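You operate a simulated robot arm through the tools that you are given. There is no shell and no other tool. Be economical: measure what you need, move in short steps, check, and stop when the job is done.

You are at the controls of a simulated two-armed robot. One attempt, no reset.

Task
Take the tube labelled "95" from the top of the long grey table and leave it on the free end of the island bench. Take the black rack and put it in the blue out tray. Stack the grey puck from the top of the middle bench on top of the green puck. Put the yellow card from the top of the counter on the upper middle shelf of the counter. Open the spares cabinet door, fetch the blue cover and set it on the floor of the spares cabinet and shut the door again. Do these in any order. Set down upright: tube, yellow card.

The check looks at the end state, three seconds after you hand in, the way a careful person would. Anything else that was tipped, shoved, dropped, spilled or broken makes it a failure. Lids that push on must go on centred and level and be pressed home; caps that screw on are set level and turned clockwise until they are tight.

Robot
Two 7-joint arms with two-finger grippers on one trunk, on a base that drives. Base frame: it is fixed to the floor where the robot stands at the start and does not move with it; the origin is under the middle of the robot, x ahead of it, y to its left, z up; the surface under the hand at the start is at about z = 0.8. Lengths are in m, angles in rad, forces in N, time in s.
The left shoulder is at the start at [0.077, 0.216, 1.294], the right one opposite. With the tool pointing down near the work surface each hand reaches from about 0.16 to 0.84 m from the robot's upright axis, wherever it stands, measured 20 degrees to its own side. Places, roughly: black rack (20x6x4 cm) [-2.3, 3.7, 0.4]; blue cover (20x23x13 cm) [-6, 5.2, 0.8]; blue out tray [-3.5, 4.75, 1]; floor of the spares cabinet [-6.1, 3.3, 0.1]; free end of the island bench [-1.4, 0.2, 0.8]; puck [-2.25, 4, 0.75]; spares cabinet door [-5.8, 3.3, 0.4]; tube [0.5, 0, 0.75]; upper middle shelf of the counter [-3, 4.6, 0.5]; yellow card [-2.25, 4.75, 1]. Payload 3.43 kg a hand.
The TCP of each hand is the grasp point between the finger pads, 0.02 m short of the fingertips. In the tool frame z runs along the fingers and y along their closing line. Largest opening 0.124 m; the body of the gripper starts 0.093 m behind the TCP.
Orientation is that of the tool frame in the base frame, as a unit quaternion [x, y, z, w]. With the fingers straight down and closing along the base's y, the tool's x points along the base's -x, its y along +y and its z along -z.

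Tools
- The arms move only by the tool nudge_tool. It takes "left_plan", "right_plan" or both (then of equal length, played together; a hand with none holds still); each is a list of rows, each an object (a shift or turn left out is 0, a gripper value left out holds the last) with "hand": the finger opening in m, from 0 to 0.124; "travel": the shift along the tool's x, y, z in m, a list of three; "delta_rot": the turn, a rotation vector about the tool's x, y, z in rad, a list of three. In form: [{"hand": hand, "travel": [dx, dy, dz], "delta_rot": [ax, ay, az]}, ...]. A call has 1 to 10 rows; each row is the pose to reach, as a shift and turn from the pose commanded when the call began, along the tool's axes at that moment. Each row takes 0.2 s and may step no farther than 0.05 m and 0.15 rad from the row before; otherwise, or with a gripper value out of range, the whole call is refused. Where a pose cannot be reached the arm comes as near as it can. A force on the tool above 40 N (or 10 N above the force at the start of the call, whichever is more), or a blocked arm, ends the call early, and 0.2 s more pass. Each finger travels about 0.072 m/s and halts on what it meets, pressing with about 40 N; the grip force reading is that of the motor and also rises with nothing between the fingers. The clock runs only during rows and for 0.2 s after the last one: add rows that repeat a pose to give the fingers time. It gives the time, the measured TCP pose, the force on the tool (base axes), the opening and the grip force at its end, in the units of the frame above (readings bear some noise), with the torque about the TCP (base axes, N m) and any sound that the robot's microphone picked up, and new pictures: "show" is both (left out), scene, wrist or none (wrist: the cameras of the hands that moved).
- Cameras (640 x 400 px; columns grow to the right, rows downward): "scene" is now at [0.193, -0.0022, 1.4445]; the picture's right is [-0.03, -1.00, 0.00], its down [-0.74, 0.02, -0.67] and it looks along [0.67, -0.02, -0.74] (base axes); focal length 289 px, centre (320, 200). "left" rides on the left gripper at [0.082, -0.014, -0.14] in its tool frame; the picture's right is [0.17, 0.99, 0.00], its down [-0.83, 0.14, -0.54] and it looks along [-0.53, 0.09, 0.84] (tool axes); focal length 243 px, centre (320, 200). "right" rides on the right gripper at [0.082, 0.014, -0.14] in its tool frame; the picture's right is [-0.17, 0.99, 0.00], its down [-0.83, -0.14, -0.54] and it looks along [-0.53, -0.09, 0.84] (tool axes); focal length 243 px, centre (320, 200). There is no depth. A picture from a camera that has moved, and an enlarged one, comes with that camera's place and axes in the base frame and with its lens.
- move_column(by): slides the trunk up (or, below 0, down) by that many m; the arms and the scene camera ride with it, the base frame stays. It gives what a move gives, with no picture.
- steer(legs): drives the robot by 1 to 6 legs, each [ahead, left, turn to the left] in m, m and rad, along the robot's own axes; the way and the turn of a leg run together, so that a leg with both is an arc; at most 1.5 m and 3.142 rad a leg. The arms and the cameras ride along, it lands a little off, and it stops where it bumps. It gives what a move gives, and a new picture of the scene camera.
- aim_head(pan, tilt): turns the head with the scene camera to pan (to the left, within 1.396 rad either way) and tilt (down, from -0.506 to 1.204), counted from straight ahead of the robot. It gives what a move gives, and a new picture of the scene camera.
- inspect(camera, box): a new picture of the part [left, top, right, bottom] of that camera's present view, enlarged. The clock stands still meanwhile.
- hand_in(): hands the job in; it is judged then, once.

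Work in short steps. Places have to be worked out from the pictures, the camera data and where the tool is seen: move nearer, look again, correct. Check each grasp and each placing, and mend what went wrong. You have 186 turns and 260 pictures in all, those below and enlarged ones among them. Open the grippers and draw the arms clear of the work before you hand the job in, unless the task says otherwise; then end with one line.

The tools are called after "Emit:" as name(argument=value, ...) on one line, values as JSON. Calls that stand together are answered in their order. nudge_tool: Moves the arms, as the interface text tells. Its arguments: {"type":"object","properties":{"left_plan":{"type":"array","items":{"type":"object","properties":{"hand":{"type":"number"},"travel":{"type":"array","items":{"type":"number"}},"delta_rot":{"type":"array","items":{"type":"number"}}}}},"right_plan":{"type":"array","items":{"type":"object","properties":{"hand":{"type":"number"},"travel":{"type":"array","items":{"type":"number"}},"delta_rot":{"type":"array","items":{"type":"number"}}}}},"show":{"type":"string","enum":["both","scene","wrist","none"]}},"required":[]} The other tools are called the same way: move_column (by) slides the trunk up or down; steer (legs) drives the base; aim_head (pan, tilt) turns the head that bears the scene camera; inspect (camera, box) takes an enlarged picture of a part of a camera's view; hand_in () hands the job in.

At the start:

```text
clock: 0.0
left_tcp_pos: [0.5818, 0.2039, 1.117]
left_ee_rot: [-0.001, 1.0, -0.001, 0.0]
left_contact_force: [0.4, 0.2, -0.4]
left_ft_torque: [-0.03, -0.01, 0.01]
left_opening: 0.124
left_grasp_force: 0.1
right_tcp_pos: [0.5357, -0.2521, 1.0628]
right_ee_rot: [0.0, 1.0, 0.0, 0.001]
right_contact_force: [-0.5, -0.4, 0.6]
right_ft_torque: [-0.01, -0.06, 0.0]
right_opening: 0.1241
right_grasp_force: 0.0
trunk travel left (down, up): [-0.45, 0.141]
robot x, y, heading: [-0.0028, 0.0013, 0.0]
head pan, tilt: [-0.026, 0.838]
```

scene: 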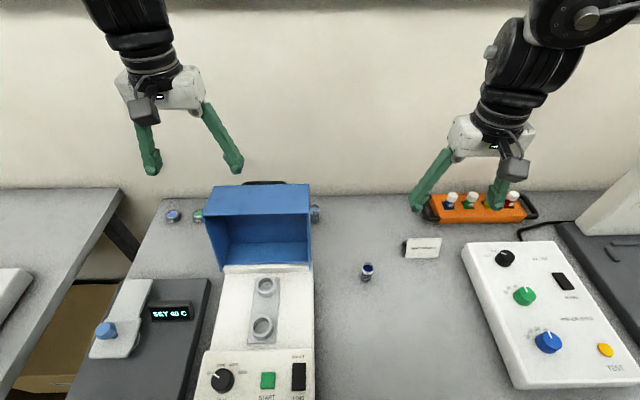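
right: 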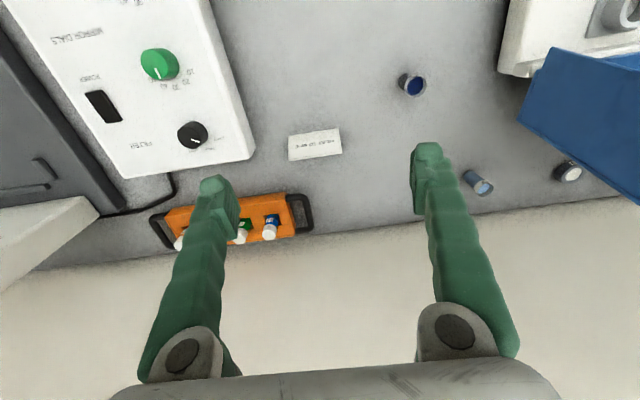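
left: 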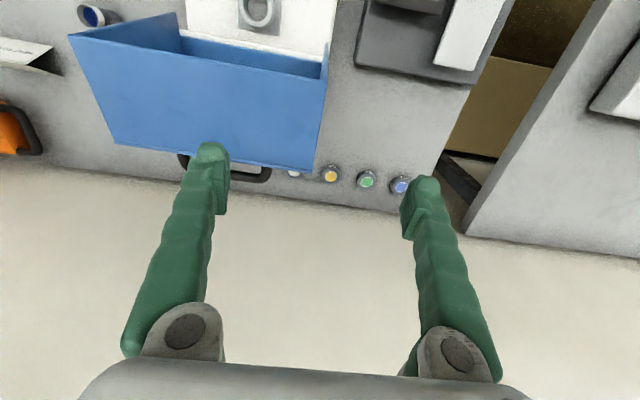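

I see several tubes on the table; I enlarge the views to find the label "95".

Emit:
inspect(camera="scene", box=[300, 180, 460, 300])

Emit:
inspect(camera="scene", box=[400, 160, 560, 260])

Emit:
inspect(camera="right", box=[380, 50, 620, 200])

```text
3.33 times, centred on (380, 240) of scene
camera zoom: at [0.193, -0.0022, 1.4445], right [-0.03, -1.0, 0.0], down [-0.74, 0.02, -0.67], along [0.67, -0.02, -0.74], focal length 963 px, centre (120, 67)
```

zoom: 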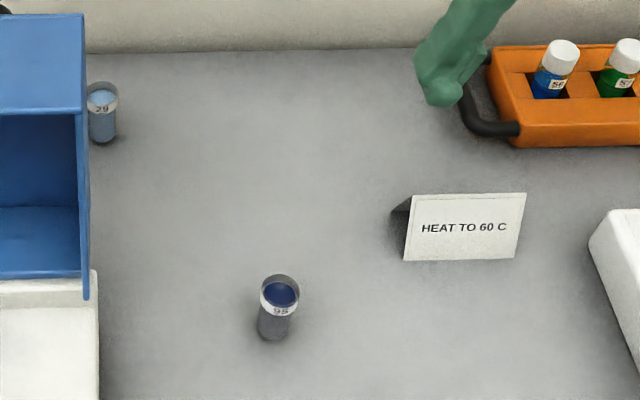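

```text
4.00 times, centred on (480, 210) of scene
camera zoom: at [0.193, -0.0022, 1.4445], right [-0.03, -1.0, 0.0], down [-0.74, 0.02, -0.67], along [0.67, -0.02, -0.74], focal length 1156 px, centre (-320, 160)
```

zoom: 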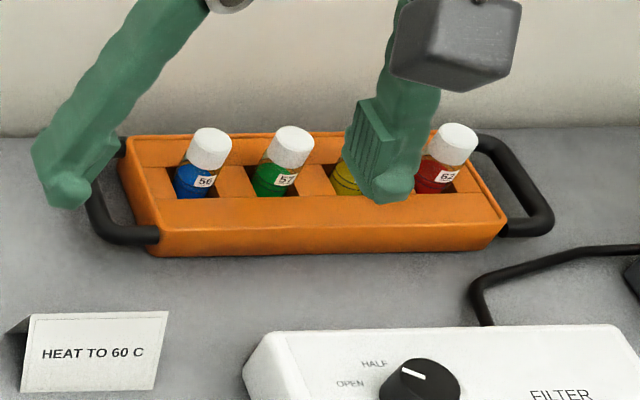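

```text
2.67 times, centred on (500, 125) of right
camera zoom: at [0.4536, -0.2384, 1.2033], right [0.17, 0.99, 0.0], down [0.83, -0.14, 0.54], along [0.53, -0.09, -0.84], focal length 647 px, centre (-160, 400)
```

zoom: 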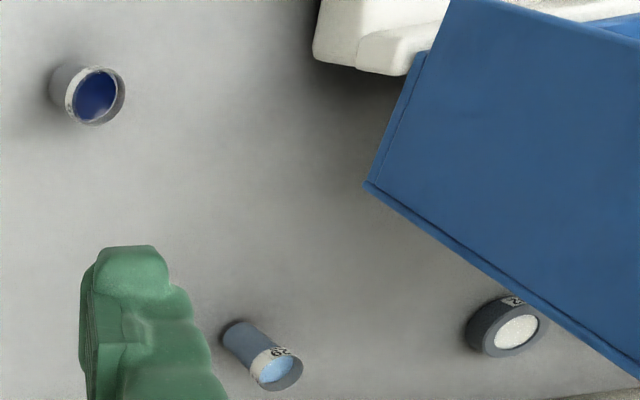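

Tube 95 stands alone at about [0.515, -0.124], top near z 0.86, on a surface at 0.80. I bring the right hand above it with a narrower opening.

Emit:
nudge_tool(right_plan=[{"hand": 0.07, "travel": [0.007, 0.043, 0]}, {"travel": [0.014, 0.086, 0.02]}, {"travel": [0.02, 0.128, 0.05]}, {"travel": [0.02, 0.128, 0.1]}, {"travel": [0.02, 0.128, 0.11]}])

```text
refused: row 3 steps farther than a row can; nothing moved
```

Slightly smaller steps are required.

Emit:
nudge_tool(right_plan=[{"hand": 0.07, "travel": [0.007, 0.043, 0]}, {"travel": [0.014, 0.086, 0.02]}, {"travel": [0.02, 0.128, 0.04]}, {"travel": [0.02, 0.128, 0.08]}, {"travel": [0.02, 0.128, 0.11]}])

```text
clock: 1.2
left_tcp_pos: [0.5835, 0.2031, 1.1159]
left_ee_rot: [0.0, 1.0, 0.0, 0.0]
left_contact_force: [0.4, -0.6, -0.5]
left_ft_torque: [0.04, 0.02, -0.01]
left_opening: 0.1241
left_grasp_force: 0.1
right_tcp_pos: [0.4937, -0.2106, 0.9685]
right_ee_rot: [0.0, 1.0, 0.001, 0.0]
right_contact_force: [0.0, -0.2, 0.2]
right_ft_torque: [0.04, 0.04, -0.02]
right_opening: 0.07
right_grasp_force: 0.1
right hand out of reach, approached as far as the arm can: row 1, 2, 3, 4, 5
trunk travel left (down, up): [-0.45, 0.141]
robot x, y, heading: [-0.0029, 0.002, -0.007]
head pan, tilt: [-0.026, 0.838]
camera scene: at [0.194, -0.003, 1.4442], right [-0.03, -1.0, 0.0], down [-0.74, 0.02, -0.67], along [0.67, -0.02, -0.74], focal length 289 px, centre (320, 200)
camera right: at [0.4124, -0.1979, 1.1081], right [0.17, 0.99, 0.0], down [0.83, -0.14, 0.54], along [0.53, -0.09, -0.84], focal length 243 px, centre (320, 200)
```

scene: 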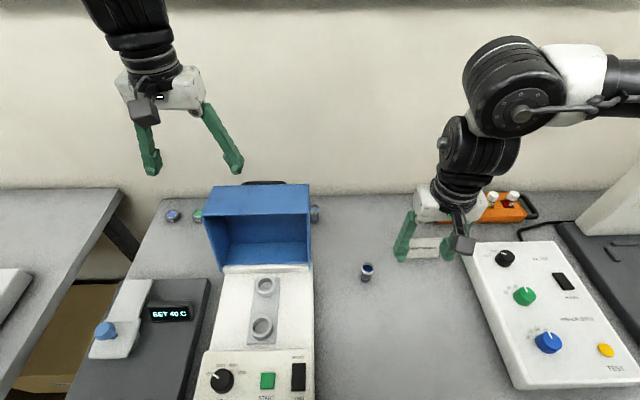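
right: 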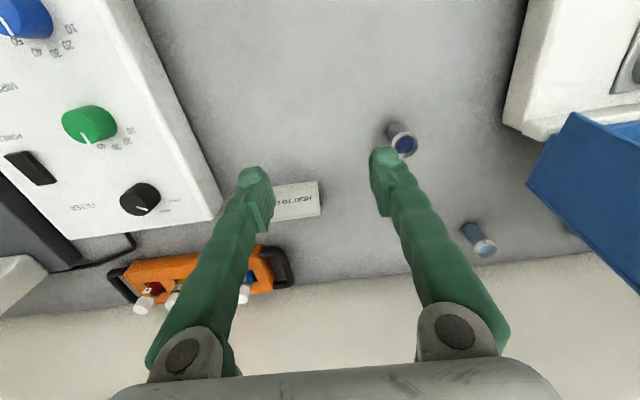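

The hand stopped short of the target; I try the remaining shift again from here.

Emit:
nudge_tool(right_plan=[{"travel": [-0.01, 0.03, 0]}, {"travel": [-0.021, 0.06, 0]}, {"travel": [-0.021, 0.087, 0.01]}, {"travel": [-0.021, 0.087, 0.015]}], show="none")

```text
clock: 2.2
left_tcp_pos: [0.5816, 0.2042, 1.1164]
left_ee_rot: [0.001, 1.0, 0.0, -0.001]
left_contact_force: [-0.1, 0.3, -0.5]
left_ft_torque: [-0.01, 0.03, -0.01]
left_opening: 0.1243
left_grasp_force: 0.0
right_tcp_pos: [0.4922, -0.2121, 0.9688]
right_ee_rot: [0.0, 1.0, 0.001, 0.0]
right_contact_force: [0.1, -0.3, -0.3]
right_ft_torque: [0.04, -0.04, 0.05]
right_opening: 0.0702
right_grasp_force: 0.1
right hand out of reach, approached as far as the arm can: row 1, 2, 3, 4
trunk travel left (down, up): [-0.45, 0.141]
robot x, y, heading: [0.0022, -0.0014, 0.001]
head pan, tilt: [-0.026, 0.838]
```

The arm is at a joint limit there, so I shift the base 0.09 m left so the right hand comes over the tube.

Emit:
steer(legs=[[0, 0.09, 0]])

```text
clock: 4.0
left_tcp_pos: [0.5822, 0.2901, 1.1169]
left_ee_rot: [0.001, 1.0, 0.001, 0.0]
left_contact_force: [-0.7, 0.0, 0.3]
left_ft_torque: [-0.03, -0.04, -0.01]
left_opening: 0.1244
left_grasp_force: 0.1
right_tcp_pos: [0.493, -0.1247, 0.969]
right_ee_rot: [0.001, 1.0, 0.0, 0.0]
right_contact_force: [-1.3, -0.4, 0.0]
right_ft_torque: [-0.03, 0.02, -0.02]
right_opening: 0.0702
right_grasp_force: 0.2
trunk travel left (down, up): [-0.45, 0.141]
robot x, y, heading: [0.0005, 0.087, -0.003]
head pan, tilt: [-0.026, 0.838]
camera scene: at [0.193, 0.0843, 1.4445], right [-0.03, -1.0, 0.0], down [-0.74, 0.02, -0.67], along [0.67, -0.02, -0.74], focal length 289 px, centre (320, 200)
```

scene: 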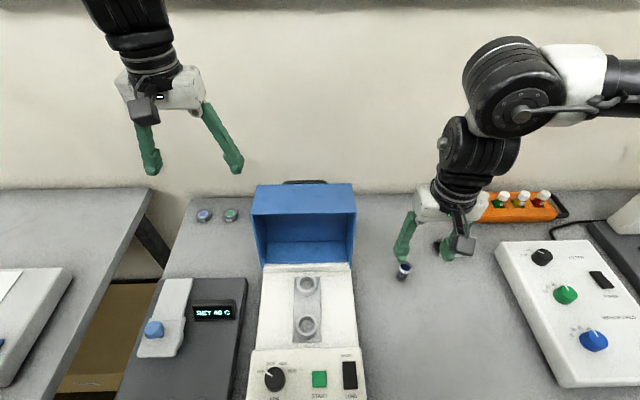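

The hand is now at y = -0.125; I move 0.023 forward and descend part way to check alignment.

Emit:
nudge_tool(right_plan=[{"travel": [-0.012, 0, 0]}, {"travel": [-0.024, 0.002, 0]}, {"travel": [-0.024, 0.002, 0.04]}, {"travel": [-0.024, 0.002, 0.07]}])

```text
clock: 5.0
left_tcp_pos: [0.5828, 0.2902, 1.118]
left_ee_rot: [0.001, 1.0, 0.0, 0.0]
left_contact_force: [-0.4, -0.4, 0.3]
left_ft_torque: [0.0, 0.02, -0.03]
left_opening: 0.1242
left_grasp_force: 0.1
right_tcp_pos: [0.5133, -0.1311, 0.9115]
right_ee_rot: [0.001, 1.0, 0.004, 0.001]
right_contact_force: [-0.4, 0.2, -0.2]
right_ft_torque: [-0.01, -0.01, -0.02]
right_opening: 0.07
right_grasp_force: 0.0
right hand out of reach, approached as far as the arm can: row 2, 3, 4
trunk travel left (down, up): [-0.45, 0.141]
robot x, y, heading: [0.003, 0.0882, 0.0]
head pan, tilt: [-0.026, 0.838]
camera scene: at [0.1932, 0.0844, 1.4445], right [-0.03, -1.0, 0.0], down [-0.74, 0.02, -0.67], along [0.67, -0.02, -0.74], focal length 289 px, centre (320, 200)
camera right: at [0.4317, -0.1181, 1.0518], right [0.17, 0.99, 0.01], down [0.83, -0.14, 0.54], along [0.53, -0.08, -0.84], focal length 243 px, centre (320, 200)
```

scene: 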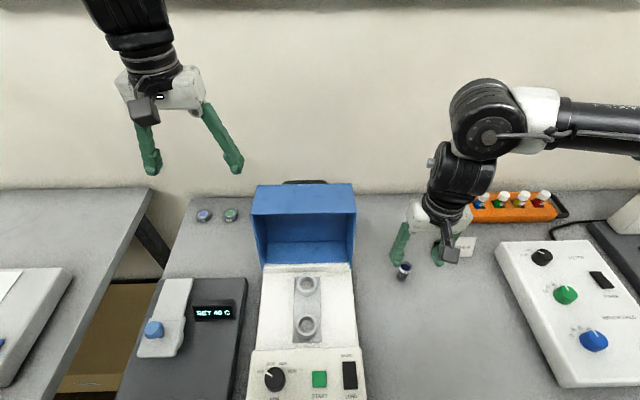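
right: 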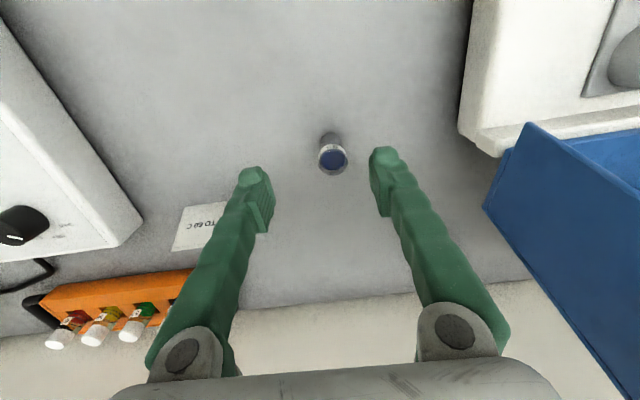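

The arm keeps hitting its limit, so I drive 0.06 m more left (fingertips are at 0.89, above the tube top).

Emit:
steer(legs=[[0, 0.06, 0]])

Emit:
nudge_tool(right_plan=[{"travel": [0, -0.02, 0]}, {"travel": [0, -0.047, 0]}, {"travel": [0, -0.047, 0]}])

```text
clock: 6.5
left_tcp_pos: [0.5827, 0.3499, 1.1181]
left_ee_rot: [0.001, 1.0, 0.0, 0.0]
left_contact_force: [1.2, 0.3, -1.3]
left_ft_torque: [0.0, 0.0, 0.0]
left_opening: 0.1239
left_grasp_force: 0.0
right_tcp_pos: [0.5125, -0.0703, 0.9126]
right_ee_rot: [0.001, 1.0, 0.003, 0.001]
right_contact_force: [0.3, -0.5, 0.1]
right_ft_torque: [0.04, -0.01, 0.0]
right_opening: 0.0701
right_grasp_force: 0.0
trunk travel left (down, up): [-0.45, 0.141]
robot x, y, heading: [0.0014, 0.1468, 0.0]
head pan, tilt: [-0.026, 0.838]
camera scene: at [0.1931, 0.1441, 1.4445], right [-0.03, -1.0, 0.0], down [-0.74, 0.02, -0.67], along [0.67, -0.02, -0.74], focal length 289 px, centre (320, 200)
```

scene: 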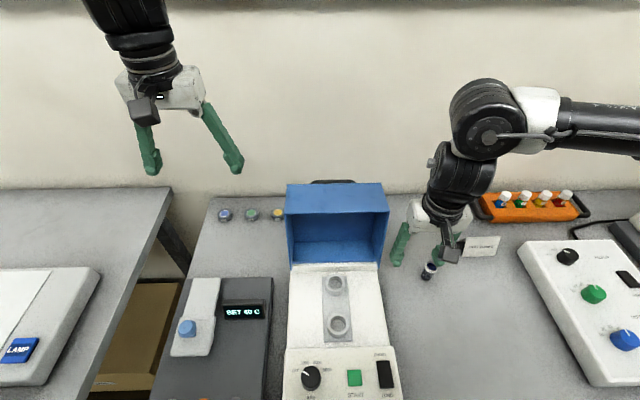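

```text
clock: 7.3
left_tcp_pos: [0.5826, 0.3528, 1.1171]
left_ee_rot: [0.002, 1.0, 0.0, 0.0]
left_contact_force: [0.4, 0.3, -0.1]
left_ft_torque: [0.0, 0.01, -0.01]
left_opening: 0.1239
left_grasp_force: 0.2
right_tcp_pos: [0.5132, -0.1178, 0.9108]
right_ee_rot: [0.0, 1.0, 0.002, 0.001]
right_contact_force: [0.8, 0.0, -0.2]
right_ft_torque: [0.01, 0.01, 0.03]
right_opening: 0.0702
right_grasp_force: 0.0
trunk travel left (down, up): [-0.45, 0.141]
robot x, y, heading: [0.0, 0.1484, -0.002]
head pan, tilt: [-0.026, 0.838]
camera scene: at [0.1935, 0.1456, 1.4444], right [-0.03, -1.0, 0.0], down [-0.74, 0.02, -0.67], along [0.67, -0.02, -0.74], focal length 289 px, centre (320, 200)
camera right: at [0.432, -0.1039, 1.0508], right [0.17, 0.99, 0.01], down [0.83, -0.14, 0.54], along [0.53, -0.08, -0.84], focal length 243 px, centre (320, 200)
```

scene: 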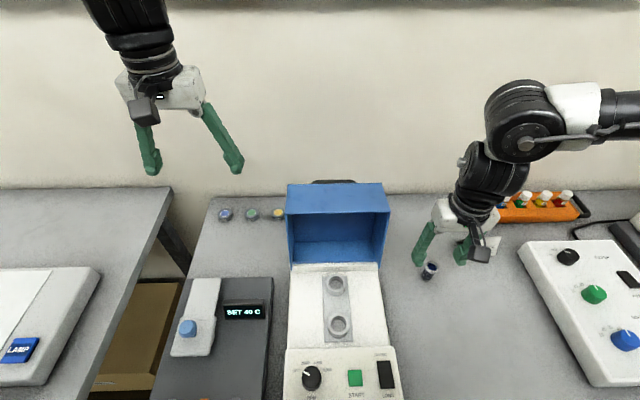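
right: 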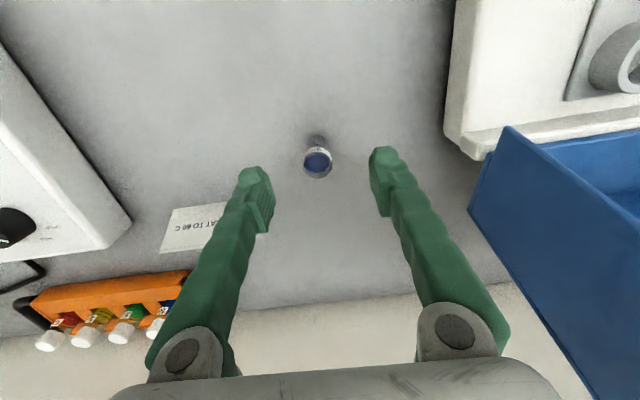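

The tube sits centred between the fingers. I descend to z ≈ 0.838 and close.

Emit:
nudge_tool(right_plan=[{"travel": [0, 0, 0.04]}, {"travel": [0, 0, 0.072]}, {"travel": [0, 0, 0.072], "hand": 0.0}, {"travel": [0, 0, 0.072]}, {"travel": [0, 0, 0.072]}], show="wrist")

```text
clock: 8.5
left_tcp_pos: [0.5824, 0.3499, 1.1167]
left_ee_rot: [0.001, 1.0, 0.0, 0.0]
left_contact_force: [0.7, 0.0, -0.3]
left_ft_torque: [0.0, 0.0, 0.03]
left_opening: 0.1238
left_grasp_force: 0.0
right_tcp_pos: [0.5125, -0.1161, 0.8381]
right_ee_rot: [-0.001, 1.0, 0.003, 0.001]
right_contact_force: [0.1, -0.9, -0.3]
right_ft_torque: [0.01, 0.06, 0.0]
right_opening: 0.0229
right_grasp_force: 39.6
trunk travel left (down, up): [-0.45, 0.141]
robot x, y, heading: [0.0001, 0.1447, 0.004]
head pan, tilt: [-0.026, 0.838]
camera right: at [0.4307, -0.1032, 0.9782], right [0.17, 0.99, 0.01], down [0.83, -0.14, 0.54], along [0.53, -0.08, -0.84], focal length 243 px, centre (320, 200)
```

right: 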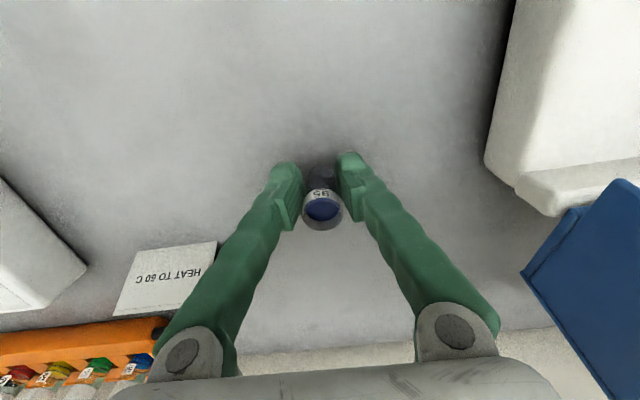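

Gripped (opening 0.023, label 95). I lift 0.2 m and draw it a little toward the robot.

Emit:
nudge_tool(right_plan=[{"travel": [0, 0, -0.04]}, {"travel": [0, 0, -0.085]}, {"travel": [0, 0, -0.13]}, {"travel": [0, 0, -0.175]}, {"travel": [0.01, -0.02, -0.21]}, {"travel": [0.04, -0.05, -0.22]}, {"travel": [0.08, -0.07, -0.22]}], show="wrist")

Emit:
aim_head(pan=1.39, tilt=0.5)

Emit:
aim_head(pan=-1.39, tilt=0.5)

```text
clock: 10.1
left_tcp_pos: [0.5799, 0.3497, 1.1185]
left_ee_rot: [0.001, 1.0, 0.0, 0.001]
left_contact_force: [-0.8, -0.8, 0.0]
left_ft_torque: [0.03, 0.01, -0.01]
left_opening: 0.124
left_grasp_force: 0.2
right_tcp_pos: [0.433, -0.1893, 1.0574]
right_ee_rot: [0.0, 1.0, 0.004, 0.001]
right_contact_force: [-0.3, 0.2, -1.4]
right_ft_torque: [0.05, 0.0, -0.01]
right_opening: 0.0225
right_grasp_force: 39.7
trunk travel left (down, up): [-0.45, 0.141]
robot x, y, heading: [0.0014, 0.1495, 0.0]
head pan, tilt: [-0.026, 0.838]
camera right: at [0.35, -0.176, 1.1967], right [0.17, 0.99, 0.01], down [0.83, -0.14, 0.54], along [0.53, -0.08, -0.84], focal length 243 px, centre (320, 200)
```

right: 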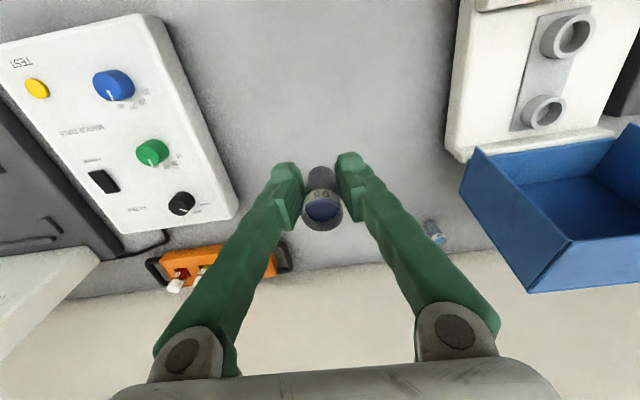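

```text
clock: 11.7
left_tcp_pos: [0.5824, 0.3506, 1.1183]
left_ee_rot: [0.001, 1.0, 0.001, 0.0]
left_contact_force: [-0.8, -0.1, 0.4]
left_ft_torque: [-0.02, 0.03, -0.01]
left_opening: 0.1237
left_grasp_force: 0.0
right_tcp_pos: [0.434, -0.1884, 1.056]
right_ee_rot: [0.0, 1.0, 0.003, 0.001]
right_contact_force: [-0.1, 0.8, 0.4]
right_ft_torque: [0.0, -0.01, 0.0]
right_opening: 0.0239
right_grasp_force: 40.0
trunk travel left (down, up): [-0.45, 0.141]
robot x, y, heading: [-0.0015, 0.1458, 0.001]
head pan, tilt: [1.389, 0.499]
camera scene: at [0.1309, 0.2363, 1.4735], right [0.98, -0.18, 0.0], down [-0.09, -0.47, -0.88], along [0.16, 0.86, -0.48], focal length 289 px, centre (320, 200)
```

scene: 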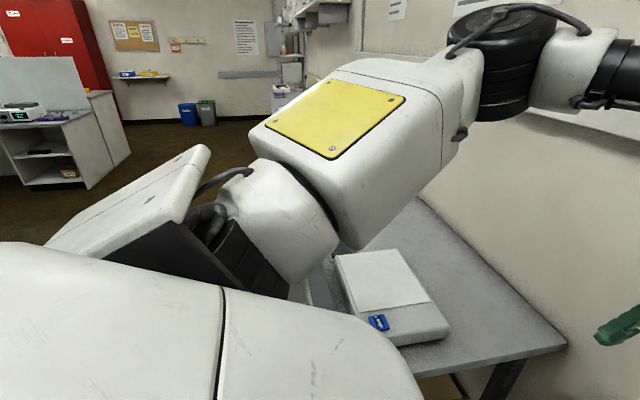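

```text
clock: 14.1
left_tcp_pos: [0.5835, 0.3496, 1.1174]
left_ee_rot: [0.001, 1.0, 0.0, 0.0]
left_contact_force: [0.5, -0.2, -0.5]
left_ft_torque: [-0.01, 0.0, 0.01]
left_opening: 0.124
left_grasp_force: 0.1
right_tcp_pos: [0.4341, -0.1872, 1.0561]
right_ee_rot: [0.001, 1.0, 0.002, 0.001]
right_contact_force: [-0.7, -0.4, 0.6]
right_ft_torque: [0.02, 0.05, 0.0]
right_opening: 0.0238
right_grasp_force: 39.8
trunk travel left (down, up): [-0.45, 0.141]
robot x, y, heading: [-0.0036, 0.1491, 0.002]
head pan, tilt: [-1.389, 0.499]
camera scene: at [0.1307, 0.0573, 1.4735], right [-0.98, -0.18, 0.0], down [-0.09, 0.47, -0.88], along [0.16, -0.86, -0.48], focal length 289 px, centre (320, 200)
```

scene: 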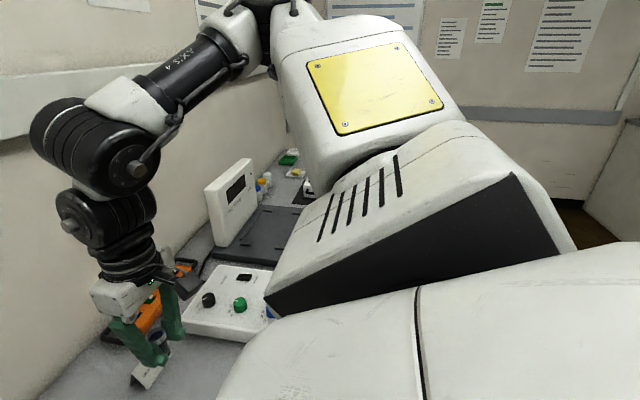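

I back off 0.3 m, then turn a quarter left with the head straight to see the room.

Emit:
steer(legs=[[-0.3, 0, 0], [0, 0, 1.57]])

Emit:
aim_head(pan=0.9, tilt=0.5)

Emit:
aim_head(pan=0, tilt=0.4)

```text
clock: 21.8
left_tcp_pos: [-0.5037, 0.7274, 1.1173]
left_ee_rot: [0.712, -0.702, 0.0, -0.001]
left_contact_force: [-1.0, 0.4, 0.0]
left_ft_torque: [-0.02, -0.01, -0.08]
left_opening: 0.124
left_grasp_force: 0.0
right_tcp_pos: [0.0354, 0.5867, 1.0566]
right_ee_rot: [0.712, -0.702, -0.002, 0.002]
right_contact_force: [0.0, -0.7, -0.6]
right_ft_torque: [0.01, -0.05, 0.0]
right_opening: 0.0236
right_grasp_force: 39.6
trunk travel left (down, up): [-0.45, 0.141]
robot x, y, heading: [-0.2951, 0.1456, 1.588]
head pan, tilt: [-1.389, 0.499]
camera scene: at [-0.2086, 0.2838, 1.4735], right [0.19, -0.98, 0.0], down [-0.47, -0.09, -0.88], along [0.86, 0.17, -0.48], focal length 289 px, centre (320, 200)
```

scene: 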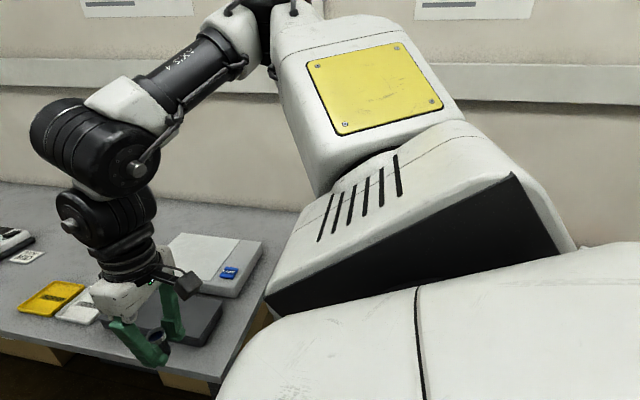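

```text
clock: 23.9
left_tcp_pos: [-0.5052, 0.7283, 1.1187]
left_ee_rot: [0.712, -0.702, -0.001, 0.0]
left_contact_force: [0.3, -1.1, 0.9]
left_ft_torque: [0.01, 0.02, 0.01]
left_opening: 0.1241
left_grasp_force: 0.0
right_tcp_pos: [0.0382, 0.5864, 1.0566]
right_ee_rot: [0.712, -0.702, -0.002, 0.001]
right_contact_force: [-0.6, 0.0, -0.3]
right_ft_torque: [-0.04, -0.01, 0.04]
right_opening: 0.0237
right_grasp_force: 39.8
trunk travel left (down, up): [-0.45, 0.141]
robot x, y, heading: [-0.2914, 0.1493, 1.585]
head pan, tilt: [0.901, 0.499]
camera scene: at [-0.37, 0.3216, 1.4735], right [0.61, 0.79, 0.0], down [0.38, -0.29, -0.88], along [-0.7, 0.54, -0.48], focal length 289 px, centre (320, 200)
```

scene: 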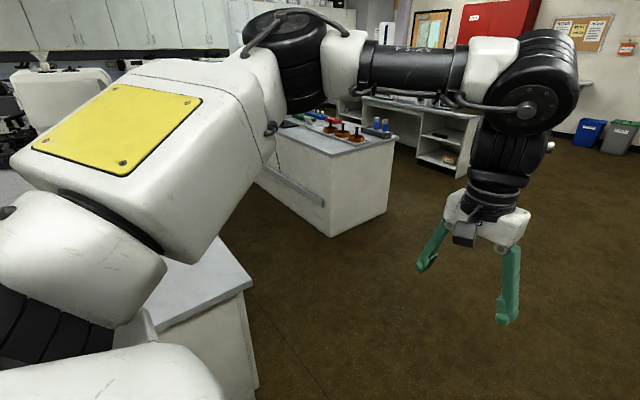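

```text
clock: 25.1
left_tcp_pos: [-0.5044, 0.7269, 1.1183]
left_ee_rot: [0.712, -0.702, 0.0, 0.0]
left_contact_force: [0.6, -0.4, 0.6]
left_ft_torque: [-0.01, -0.02, 0.02]
left_opening: 0.1241
left_grasp_force: 0.0
right_tcp_pos: [0.0374, 0.5872, 1.0567]
right_ee_rot: [0.712, -0.702, -0.003, 0.002]
right_contact_force: [0.7, -0.6, 0.1]
right_ft_torque: [0.02, 0.0, 0.03]
right_opening: 0.0237
right_grasp_force: 40.6
trunk travel left (down, up): [-0.45, 0.141]
robot x, y, heading: [-0.2918, 0.1473, 1.586]
head pan, tilt: [0.0, 0.4]
camera scene: at [-0.2994, 0.3587, 1.4826], right [1.0, 0.02, 0.0], down [0.01, -0.39, -0.92], along [-0.01, 0.92, -0.39], focal length 289 px, centre (320, 200)
```

scene: 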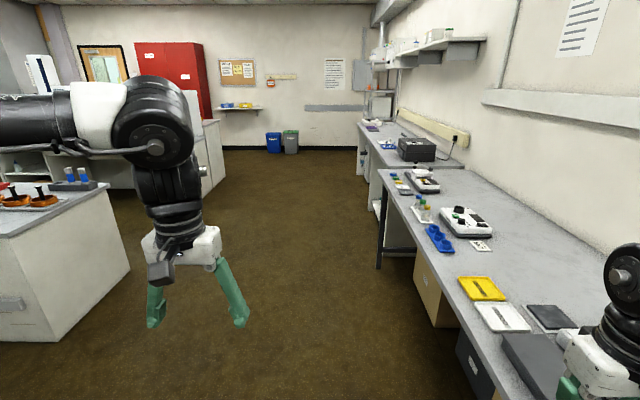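

The island's near corner is at about [-1.03, 0.54]. I turn the rest of the way to face it.

Emit:
steer(legs=[[0, 0, 1.55]])

Emit:
aim_head(pan=0, tilt=0.75)

```text
clock: 30.8
left_tcp_pos: [-0.8715, -0.0613, 1.1176]
left_ee_rot: [1.0, 0.006, 0.0, 0.0]
left_contact_force: [-0.3, 0.6, -0.5]
left_ft_torque: [-0.02, -0.05, -0.02]
left_opening: 0.1237
left_grasp_force: 0.1
right_tcp_pos: [-0.7303, 0.4773, 1.0567]
right_ee_rot: [1.0, 0.008, -0.001, 0.002]
right_contact_force: [-0.4, -0.6, -0.2]
right_ft_torque: [-0.01, -0.02, -0.01]
right_opening: 0.0238
right_grasp_force: 40.5
trunk travel left (down, up): [-0.45, 0.141]
robot x, y, heading: [-0.2932, 0.148, -3.125]
head pan, tilt: [0.0, 0.4]
camera scene: at [-0.507, 0.1451, 1.4826], right [-0.01, 1.0, 0.0], down [0.39, 0.01, -0.92], along [-0.92, -0.01, -0.39], focal length 289 px, centre (320, 200)
```

scene: 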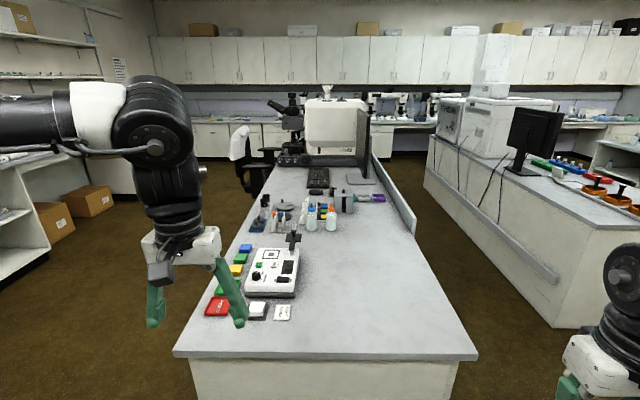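

```text
clock: 31.6
left_tcp_pos: [-0.8722, -0.0635, 1.1166]
left_ee_rot: [1.0, 0.006, 0.001, 0.001]
left_contact_force: [-0.8, -0.1, 0.9]
left_ft_torque: [0.04, -0.04, 0.0]
left_opening: 0.124
left_grasp_force: 0.0
right_tcp_pos: [-0.7303, 0.4763, 1.0567]
right_ee_rot: [1.0, 0.007, -0.001, 0.002]
right_contact_force: [-0.3, 0.0, -0.3]
right_ft_torque: [-0.01, 0.02, -0.01]
right_opening: 0.0236
right_grasp_force: 40.2
trunk travel left (down, up): [-0.45, 0.141]
robot x, y, heading: [-0.2921, 0.1504, -3.13]
head pan, tilt: [0.0, 0.75]
camera scene: at [-0.4973, 0.1451, 1.4516], right [-0.01, 1.0, 0.0], down [0.68, 0.01, -0.73], along [-0.73, -0.01, -0.68], focal length 289 px, centre (320, 200)
```

scene: 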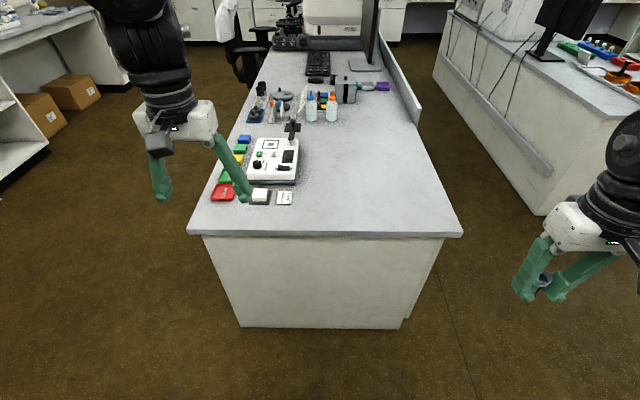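

The island's front edge is at x ≈ -1.05, and the area near [-1.25, 0.33] is free. I drive ahead 0.35 and left 0.12, staying clear of the cabinet face.

Emit:
steer(legs=[[0.35, 0.12, 0]])

Emit:
nudge_tool(right_plan=[{"travel": [-0.04, 0, 0]}, {"travel": [-0.08, 0, 0]}, {"travel": [-0.12, 0, 0]}, {"travel": [-0.15, 0, 0]}])

```text
clock: 34.3
left_tcp_pos: [-1.2168, -0.1884, 1.1184]
left_ee_rot: [1.0, 0.006, -0.001, 0.0]
left_contact_force: [0.1, -0.8, -1.0]
left_ft_torque: [0.01, 0.01, -0.01]
left_opening: 0.1239
left_grasp_force: 0.2
right_tcp_pos: [-1.0766, 0.3518, 1.0575]
right_ee_rot: [1.0, 0.008, -0.001, 0.004]
right_contact_force: [-0.4, 0.5, 0.4]
right_ft_torque: [0.03, 0.01, 0.01]
right_opening: 0.0237
right_grasp_force: 40.5
trunk travel left (down, up): [-0.45, 0.141]
robot x, y, heading: [-0.6406, 0.0209, -3.129]
head pan, tilt: [0.0, 0.75]
camera scene: at [-0.8427, 0.0207, 1.4517], right [-0.02, 1.0, 0.0], down [0.68, 0.01, -0.73], along [-0.73, -0.01, -0.68], focal length 289 px, centre (320, 200)
```

scene: 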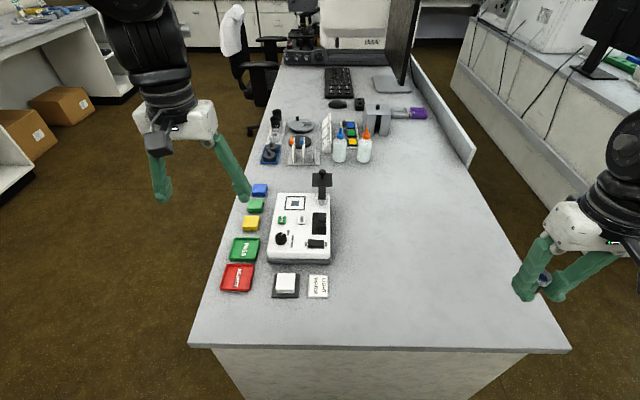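

```text
clock: 35.3
left_tcp_pos: [-1.2195, -0.1886, 1.1178]
left_ee_rot: [1.0, 0.007, 0.001, 0.0]
left_contact_force: [0.0, 0.1, -1.1]
left_ft_torque: [-0.03, 0.0, 0.01]
left_opening: 0.124
left_grasp_force: 0.0
right_tcp_pos: [-1.2299, 0.3498, 1.0537]
right_ee_rot: [1.0, 0.007, -0.001, 0.004]
right_contact_force: [0.0, 0.9, -1.3]
right_ft_torque: [-0.02, 0.02, -0.01]
right_opening: 0.0234
right_grasp_force: 40.3
trunk travel left (down, up): [-0.45, 0.141]
robot x, y, heading: [-0.6366, 0.0208, -3.127]
head pan, tilt: [0.0, 0.75]
camera scene: at [-0.8451, 0.0209, 1.4513], right [-0.01, 1.0, 0.0], down [0.68, 0.01, -0.73], along [-0.73, -0.01, -0.68], focal length 289 px, centre (320, 200)
camera right: at [-1.1465, 0.3377, 1.1934], right [-0.15, -0.99, 0.01], down [-0.83, 0.13, 0.54], along [-0.53, 0.08, -0.84], focal length 243 px, centre (320, 200)
```

scene: 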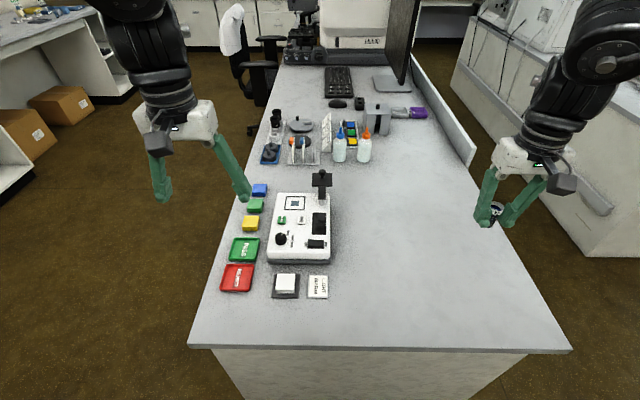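
right: 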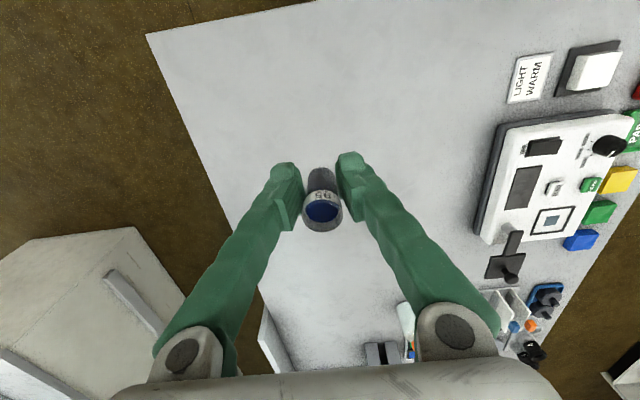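

Above the bench. I shift 0.09 inward and descend to about 1 cm above where contact should be.

Emit:
nudge_tool(right_plan=[{"travel": [0, 0.04, 0.02]}, {"travel": [0, 0.08, 0.04]}, {"travel": [0, 0.09, 0.08]}, {"travel": [0, 0.09, 0.12]}, {"travel": [0, 0.09, 0.16]}, {"travel": [0, 0.09, 0.19]}, {"travel": [0, 0.09, 0.2]}])

```text
clock: 36.9
left_tcp_pos: [-1.2188, -0.1879, 1.1171]
left_ee_rot: [1.0, 0.007, 0.001, 0.0]
left_contact_force: [0.3, 0.0, -0.3]
left_ft_torque: [-0.01, -0.04, 0.01]
left_opening: 0.124
left_grasp_force: 0.1
right_tcp_pos: [-1.2201, 0.2731, 0.874]
right_ee_rot: [1.0, 0.007, -0.003, 0.006]
right_contact_force: [-0.6, -0.3, -0.6]
right_ft_torque: [-0.03, 0.0, 0.05]
right_opening: 0.0238
right_grasp_force: 40.0
right hand out of reach, approached as far as the arm can: row 3, 4, 5, 6, 7
trunk travel left (down, up): [-0.45, 0.141]
robot x, y, heading: [-0.6364, 0.0223, -3.127]
head pan, tilt: [0.0, 0.75]
camera scene: at [-0.8448, 0.0202, 1.4514], right [-0.02, 1.0, 0.0], down [0.68, 0.01, -0.73], along [-0.73, -0.01, -0.68], focal length 289 px, centre (320, 200)
camera right: at [-1.1369, 0.2612, 1.0134], right [-0.15, -0.99, 0.01], down [-0.83, 0.13, 0.54], along [-0.54, 0.07, -0.84], focal length 243 px, centre (320, 200)
```

scene: 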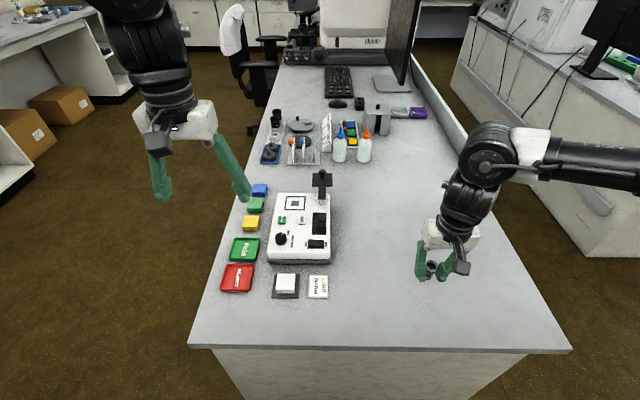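
right: 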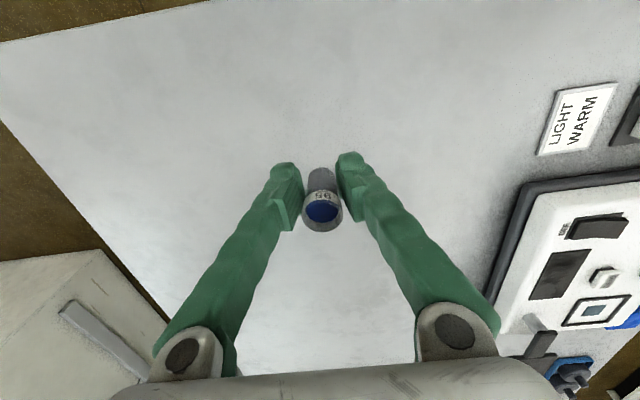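

The bench seems reachable slightly outward; I shift 0.03 outward and lower to about 0.846.

Emit:
nudge_tool(right_plan=[{"travel": [0, -0.03, 0]}, {"travel": [0, -0.03, 0.014]}, {"travel": [0, -0.03, 0.026]}], show="wrist")

```text
clock: 37.7
left_tcp_pos: [-1.2188, -0.1893, 1.1169]
left_ee_rot: [1.0, 0.006, 0.0, 0.0]
left_contact_force: [0.7, 0.5, 0.8]
left_ft_torque: [0.01, -0.01, 0.01]
left_opening: 0.1237
left_grasp_force: 0.0
right_tcp_pos: [-1.2216, 0.3021, 0.8478]
right_ee_rot: [1.0, 0.008, -0.001, 0.003]
right_contact_force: [0.0, -0.1, 0.0]
right_ft_torque: [0.0, 0.01, 0.01]
right_opening: 0.0236
right_grasp_force: 39.9
trunk travel left (down, up): [-0.45, 0.141]
robot x, y, heading: [-0.639, 0.0195, -3.126]
head pan, tilt: [0.0, 0.75]
camera right: at [-1.1376, 0.2902, 0.9881], right [-0.15, -0.99, 0.01], down [-0.83, 0.13, 0.54], along [-0.53, 0.08, -0.84], focal length 243 px, centre (320, 200)
```

right: 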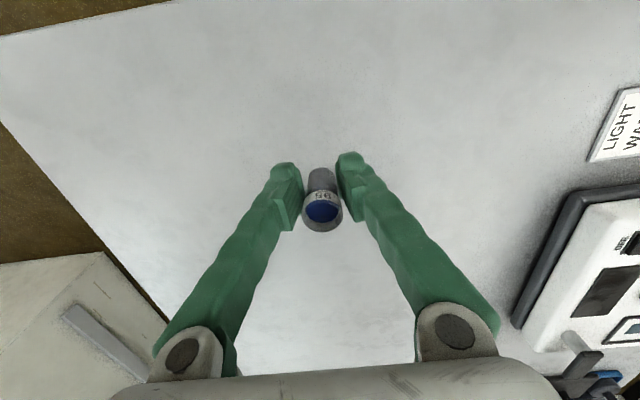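

No contact yet; I lower in 3 mm steps watching force.

Emit:
nudge_tool(right_plan=[{"travel": [0, 0, 0.003]}, {"travel": [0, 0, 0.006]}, {"travel": [0, 0, 0.009]}, {"travel": [0, 0, 0.011]}], show="none")

```text
clock: 38.7
left_tcp_pos: [-1.2175, -0.1871, 1.1185]
left_ee_rot: [1.0, 0.007, 0.0, 0.0]
left_contact_force: [-0.5, 0.2, 0.5]
left_ft_torque: [0.0, -0.01, 0.04]
left_opening: 0.1239
left_grasp_force: 0.0
right_tcp_pos: [-1.2214, 0.3033, 0.8367]
right_ee_rot: [1.0, 0.008, -0.001, 0.004]
right_contact_force: [-0.5, 0.3, 0.3]
right_ft_torque: [-0.01, 0.0, -0.01]
right_opening: 0.0236
right_grasp_force: 40.3
trunk travel left (down, up): [-0.45, 0.141]
robot x, y, heading: [-0.6371, 0.0257, -3.129]
head pan, tilt: [0.0, 0.75]
```

Still no force; continue in small steps.

Emit:
nudge_tool(right_plan=[{"travel": [0, 0, 0.002]}, {"travel": [0, 0, 0.004]}, {"travel": [0, 0, 0.006]}, {"travel": [0, 0, 0.008]}], show="wrist")

```text
clock: 39.7
left_tcp_pos: [-1.2168, -0.1878, 1.1177]
left_ee_rot: [1.0, 0.007, 0.0, -0.001]
left_contact_force: [-0.2, 0.4, -0.2]
left_ft_torque: [0.0, -0.01, 0.0]
left_opening: 0.1238
left_grasp_force: 0.1
right_tcp_pos: [-1.221, 0.3028, 0.8287]
right_ee_rot: [1.0, 0.008, 0.0, 0.002]
right_contact_force: [0.0, 0.4, 0.3]
right_ft_torque: [-0.01, -0.01, 0.0]
right_opening: 0.0236
right_grasp_force: 40.0
trunk travel left (down, up): [-0.45, 0.141]
robot x, y, heading: [-0.6395, 0.0226, -3.124]
head pan, tilt: [0.0, 0.75]
camera right: at [-1.1381, 0.2906, 0.9693], right [-0.15, -0.99, 0.01], down [-0.83, 0.13, 0.54], along [-0.53, 0.08, -0.84], focal length 243 px, centre (320, 200)
```

right: 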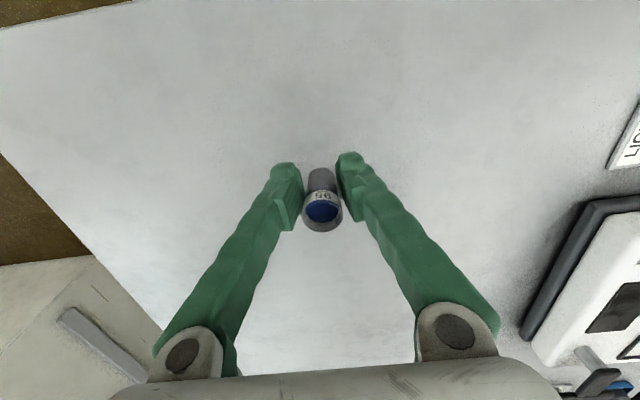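

The bench is evidently lower; I keep lowering in 3 mm steps.

Emit:
nudge_tool(right_plan=[{"travel": [0, 0, 0.003]}, {"travel": [0, 0, 0.006]}, {"travel": [0, 0, 0.009]}, {"travel": [0, 0, 0.012]}, {"travel": [0, 0, 0.015]}, {"travel": [0, 0, 0.018]}], show="wrist")

```text
clock: 41.1
left_tcp_pos: [-1.2175, -0.1892, 1.1179]
left_ee_rot: [1.0, 0.007, 0.0, 0.001]
left_contact_force: [-0.2, -0.4, 0.0]
left_ft_torque: [0.0, 0.02, 0.0]
left_opening: 0.124
left_grasp_force: 0.1
right_tcp_pos: [-1.2206, 0.3027, 0.8133]
right_ee_rot: [1.0, 0.008, -0.002, 0.004]
right_contact_force: [0.2, 0.2, 0.5]
right_ft_torque: [0.01, 0.0, 0.03]
right_opening: 0.0239
right_grasp_force: 40.4
trunk travel left (down, up): [-0.45, 0.141]
robot x, y, heading: [-0.638, 0.0277, -3.125]
head pan, tilt: [0.0, 0.75]
camera right: at [-1.138, 0.291, 0.952], right [-0.15, -0.99, 0.01], down [-0.83, 0.13, 0.54], along [-0.54, 0.07, -0.84], focal length 243 px, centre (320, 200)
```

right: 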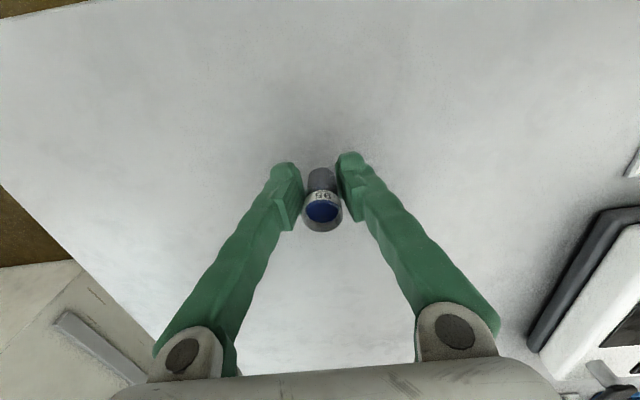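

A contact shadow is forming; a few more small steps.

Emit:
nudge_tool(right_plan=[{"travel": [0, 0, 0.003]}, {"travel": [0, 0, 0.006]}, {"travel": [0, 0, 0.009]}, {"travel": [0, 0, 0.012]}, {"travel": [0, 0, 0.015]}], show="wrist")

```text
clock: 42.3
left_tcp_pos: [-1.2177, -0.188, 1.1178]
left_ee_rot: [1.0, 0.007, 0.0, 0.0]
left_contact_force: [0.1, -0.6, 0.0]
left_ft_torque: [-0.01, 0.06, 0.0]
left_opening: 0.1238
left_grasp_force: 0.0
right_tcp_pos: [-1.2169, 0.3076, 0.8012]
right_ee_rot: [1.0, 0.008, -0.002, 0.005]
right_contact_force: [0.5, 0.3, 0.0]
right_ft_torque: [0.01, -0.02, 0.01]
right_opening: 0.0236
right_grasp_force: 39.9
right hand out of reach, approached as far as the arm can: row 2, 3, 4, 5
trunk travel left (down, up): [-0.45, 0.141]
robot x, y, heading: [-0.6392, 0.0227, -3.13]
head pan, tilt: [0.0, 0.75]
camera right: at [-1.1335, 0.2954, 0.9401], right [-0.15, -0.99, 0.01], down [-0.83, 0.13, 0.54], along [-0.54, 0.07, -0.84], focal length 243 px, centre (320, 200)
```

right: 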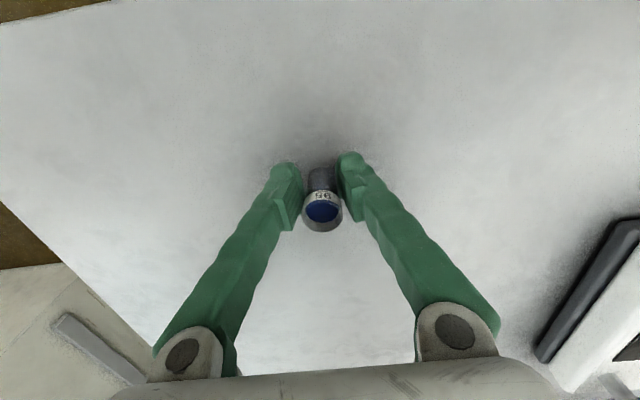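

The arm's limit again. I raise the hand 0.12 and lower the trunk by 0.12 so that the arm has more room, then continue.

Emit:
nudge_tool(right_plan=[{"travel": [0, 0, -0.04]}, {"travel": [0, 0, -0.08]}, {"travel": [0, 0, -0.12]}], show="none")

Emit:
move_column(by=-0.12)

```text
clock: 43.1
left_tcp_pos: [-1.2169, -0.1889, 1.1181]
left_ee_rot: [1.0, 0.007, 0.0, 0.0]
left_contact_force: [0.5, 0.7, 0.1]
left_ft_torque: [0.0, 0.0, 0.0]
left_opening: 0.1243
left_grasp_force: 0.0
right_tcp_pos: [-1.2155, 0.3077, 0.9193]
right_ee_rot: [1.0, 0.007, -0.001, 0.003]
right_contact_force: [-0.1, -0.7, 0.0]
right_ft_torque: [0.02, -0.01, 0.0]
right_opening: 0.024
right_grasp_force: 40.1
trunk travel left (down, up): [-0.45, 0.141]
robot x, y, heading: [-0.6371, 0.0249, -3.122]
head pan, tilt: [0.0, 0.75]
```

```text
clock: 44.6
left_tcp_pos: [-1.2175, -0.1891, 0.9985]
left_ee_rot: [1.0, 0.007, -0.001, 0.0]
left_contact_force: [-0.2, -0.9, 0.1]
left_ft_torque: [0.01, 0.06, 0.01]
left_opening: 0.124
left_grasp_force: 0.1
right_tcp_pos: [-1.2175, 0.308, 0.8]
right_ee_rot: [1.0, 0.007, -0.002, 0.002]
right_contact_force: [-0.6, -0.2, -0.7]
right_ft_torque: [0.0, -0.02, 0.0]
right_opening: 0.0237
right_grasp_force: 39.9
trunk travel left (down, up): [-0.33, 0.261]
robot x, y, heading: [-0.6385, 0.0255, -3.129]
head pan, tilt: [0.0, 0.75]
```

Now I lower in 3 mm steps again.

Emit:
nudge_tool(right_plan=[{"travel": [0, 0, 0.003]}, {"travel": [0, 0, 0.006]}, {"travel": [0, 0, 0.009]}, {"travel": [0, 0, 0.012]}, {"travel": [0, 0, 0.015]}], show="wrist")

```text
clock: 45.8
left_tcp_pos: [-1.216, -0.189, 0.9987]
left_ee_rot: [1.0, 0.007, 0.0, 0.0]
left_contact_force: [-0.6, 0.9, -0.1]
left_ft_torque: [0.02, 0.02, 0.01]
left_opening: 0.1238
left_grasp_force: 0.0
right_tcp_pos: [-1.2165, 0.3072, 0.7885]
right_ee_rot: [1.0, 0.008, -0.003, 0.003]
right_contact_force: [-3.5, 4.7, 32.4]
right_ft_torque: [0.11, 0.39, -0.05]
right_opening: 0.0238
right_grasp_force: 40.5
trunk travel left (down, up): [-0.33, 0.261]
robot x, y, heading: [-0.6389, 0.0258, -3.128]
head pan, tilt: [0.0, 0.75]
camera right: at [-1.1331, 0.2956, 0.9268], right [-0.15, -0.99, 0.01], down [-0.83, 0.13, 0.54], along [-0.54, 0.08, -0.84], focal length 243 px, centre (320, 200)
```

right: 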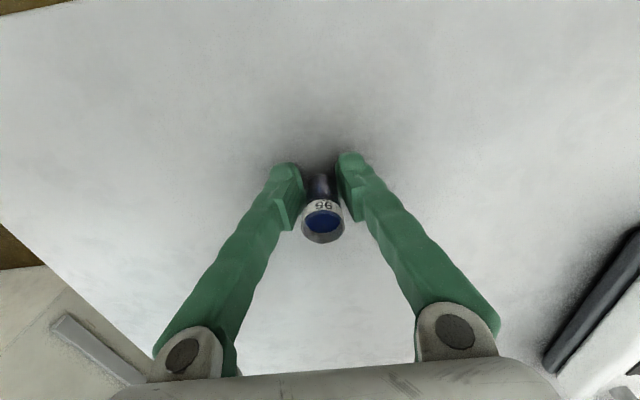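

Firm contact at TCP z = 0.789 (bench ≈ 0.75). I back off 2 mm, open, and rise straight up.

Emit:
nudge_tool(right_plan=[{"travel": [0, 0, -0.003]}, {"travel": [0, 0, -0.003], "hand": 0.06}, {"travel": [0, 0, -0.003]}, {"travel": [0, 0, -0.003]}, {"travel": [0, 0, -0.04]}, {"travel": [0, 0, -0.08]}, {"travel": [0, 0, -0.12]}, {"travel": [0, 0, -0.16]}])

```text
clock: 47.6
left_tcp_pos: [-1.2171, -0.1893, 0.998]
left_ee_rot: [1.0, 0.007, -0.001, -0.001]
left_contact_force: [-0.1, -0.7, 0.0]
left_ft_torque: [-0.01, 0.04, 0.0]
left_opening: 0.1239
left_grasp_force: 0.0
right_tcp_pos: [-1.2156, 0.3089, 0.9469]
right_ee_rot: [1.0, 0.008, -0.001, 0.002]
right_contact_force: [0.8, -0.3, -0.3]
right_ft_torque: [0.0, -0.02, 0.01]
right_opening: 0.06
right_grasp_force: 0.0
trunk travel left (down, up): [-0.33, 0.261]
robot x, y, heading: [-0.6422, 0.0278, -3.123]
head pan, tilt: [0.0, 0.75]
camera scene: at [-0.8739, 0.0194, 1.3304], right [-0.02, 1.0, 0.0], down [0.68, 0.01, -0.73], along [-0.73, -0.01, -0.68], focal length 289 px, centre (320, 200)
camera right: at [-1.1324, 0.2971, 1.0866], right [-0.15, -0.99, 0.01], down [-0.83, 0.13, 0.54], along [-0.53, 0.08, -0.84], focal length 243 px, centre (320, 200)
```

scene: 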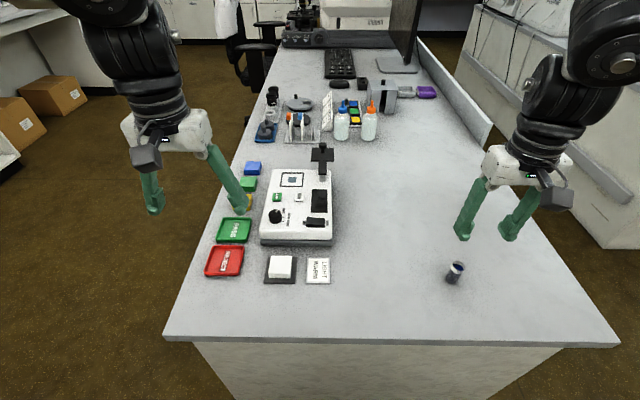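
right: 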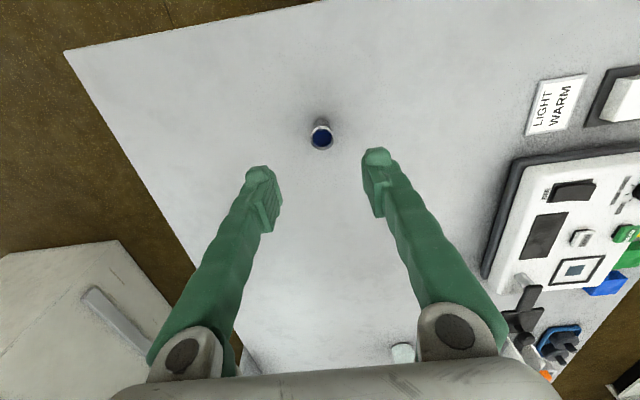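

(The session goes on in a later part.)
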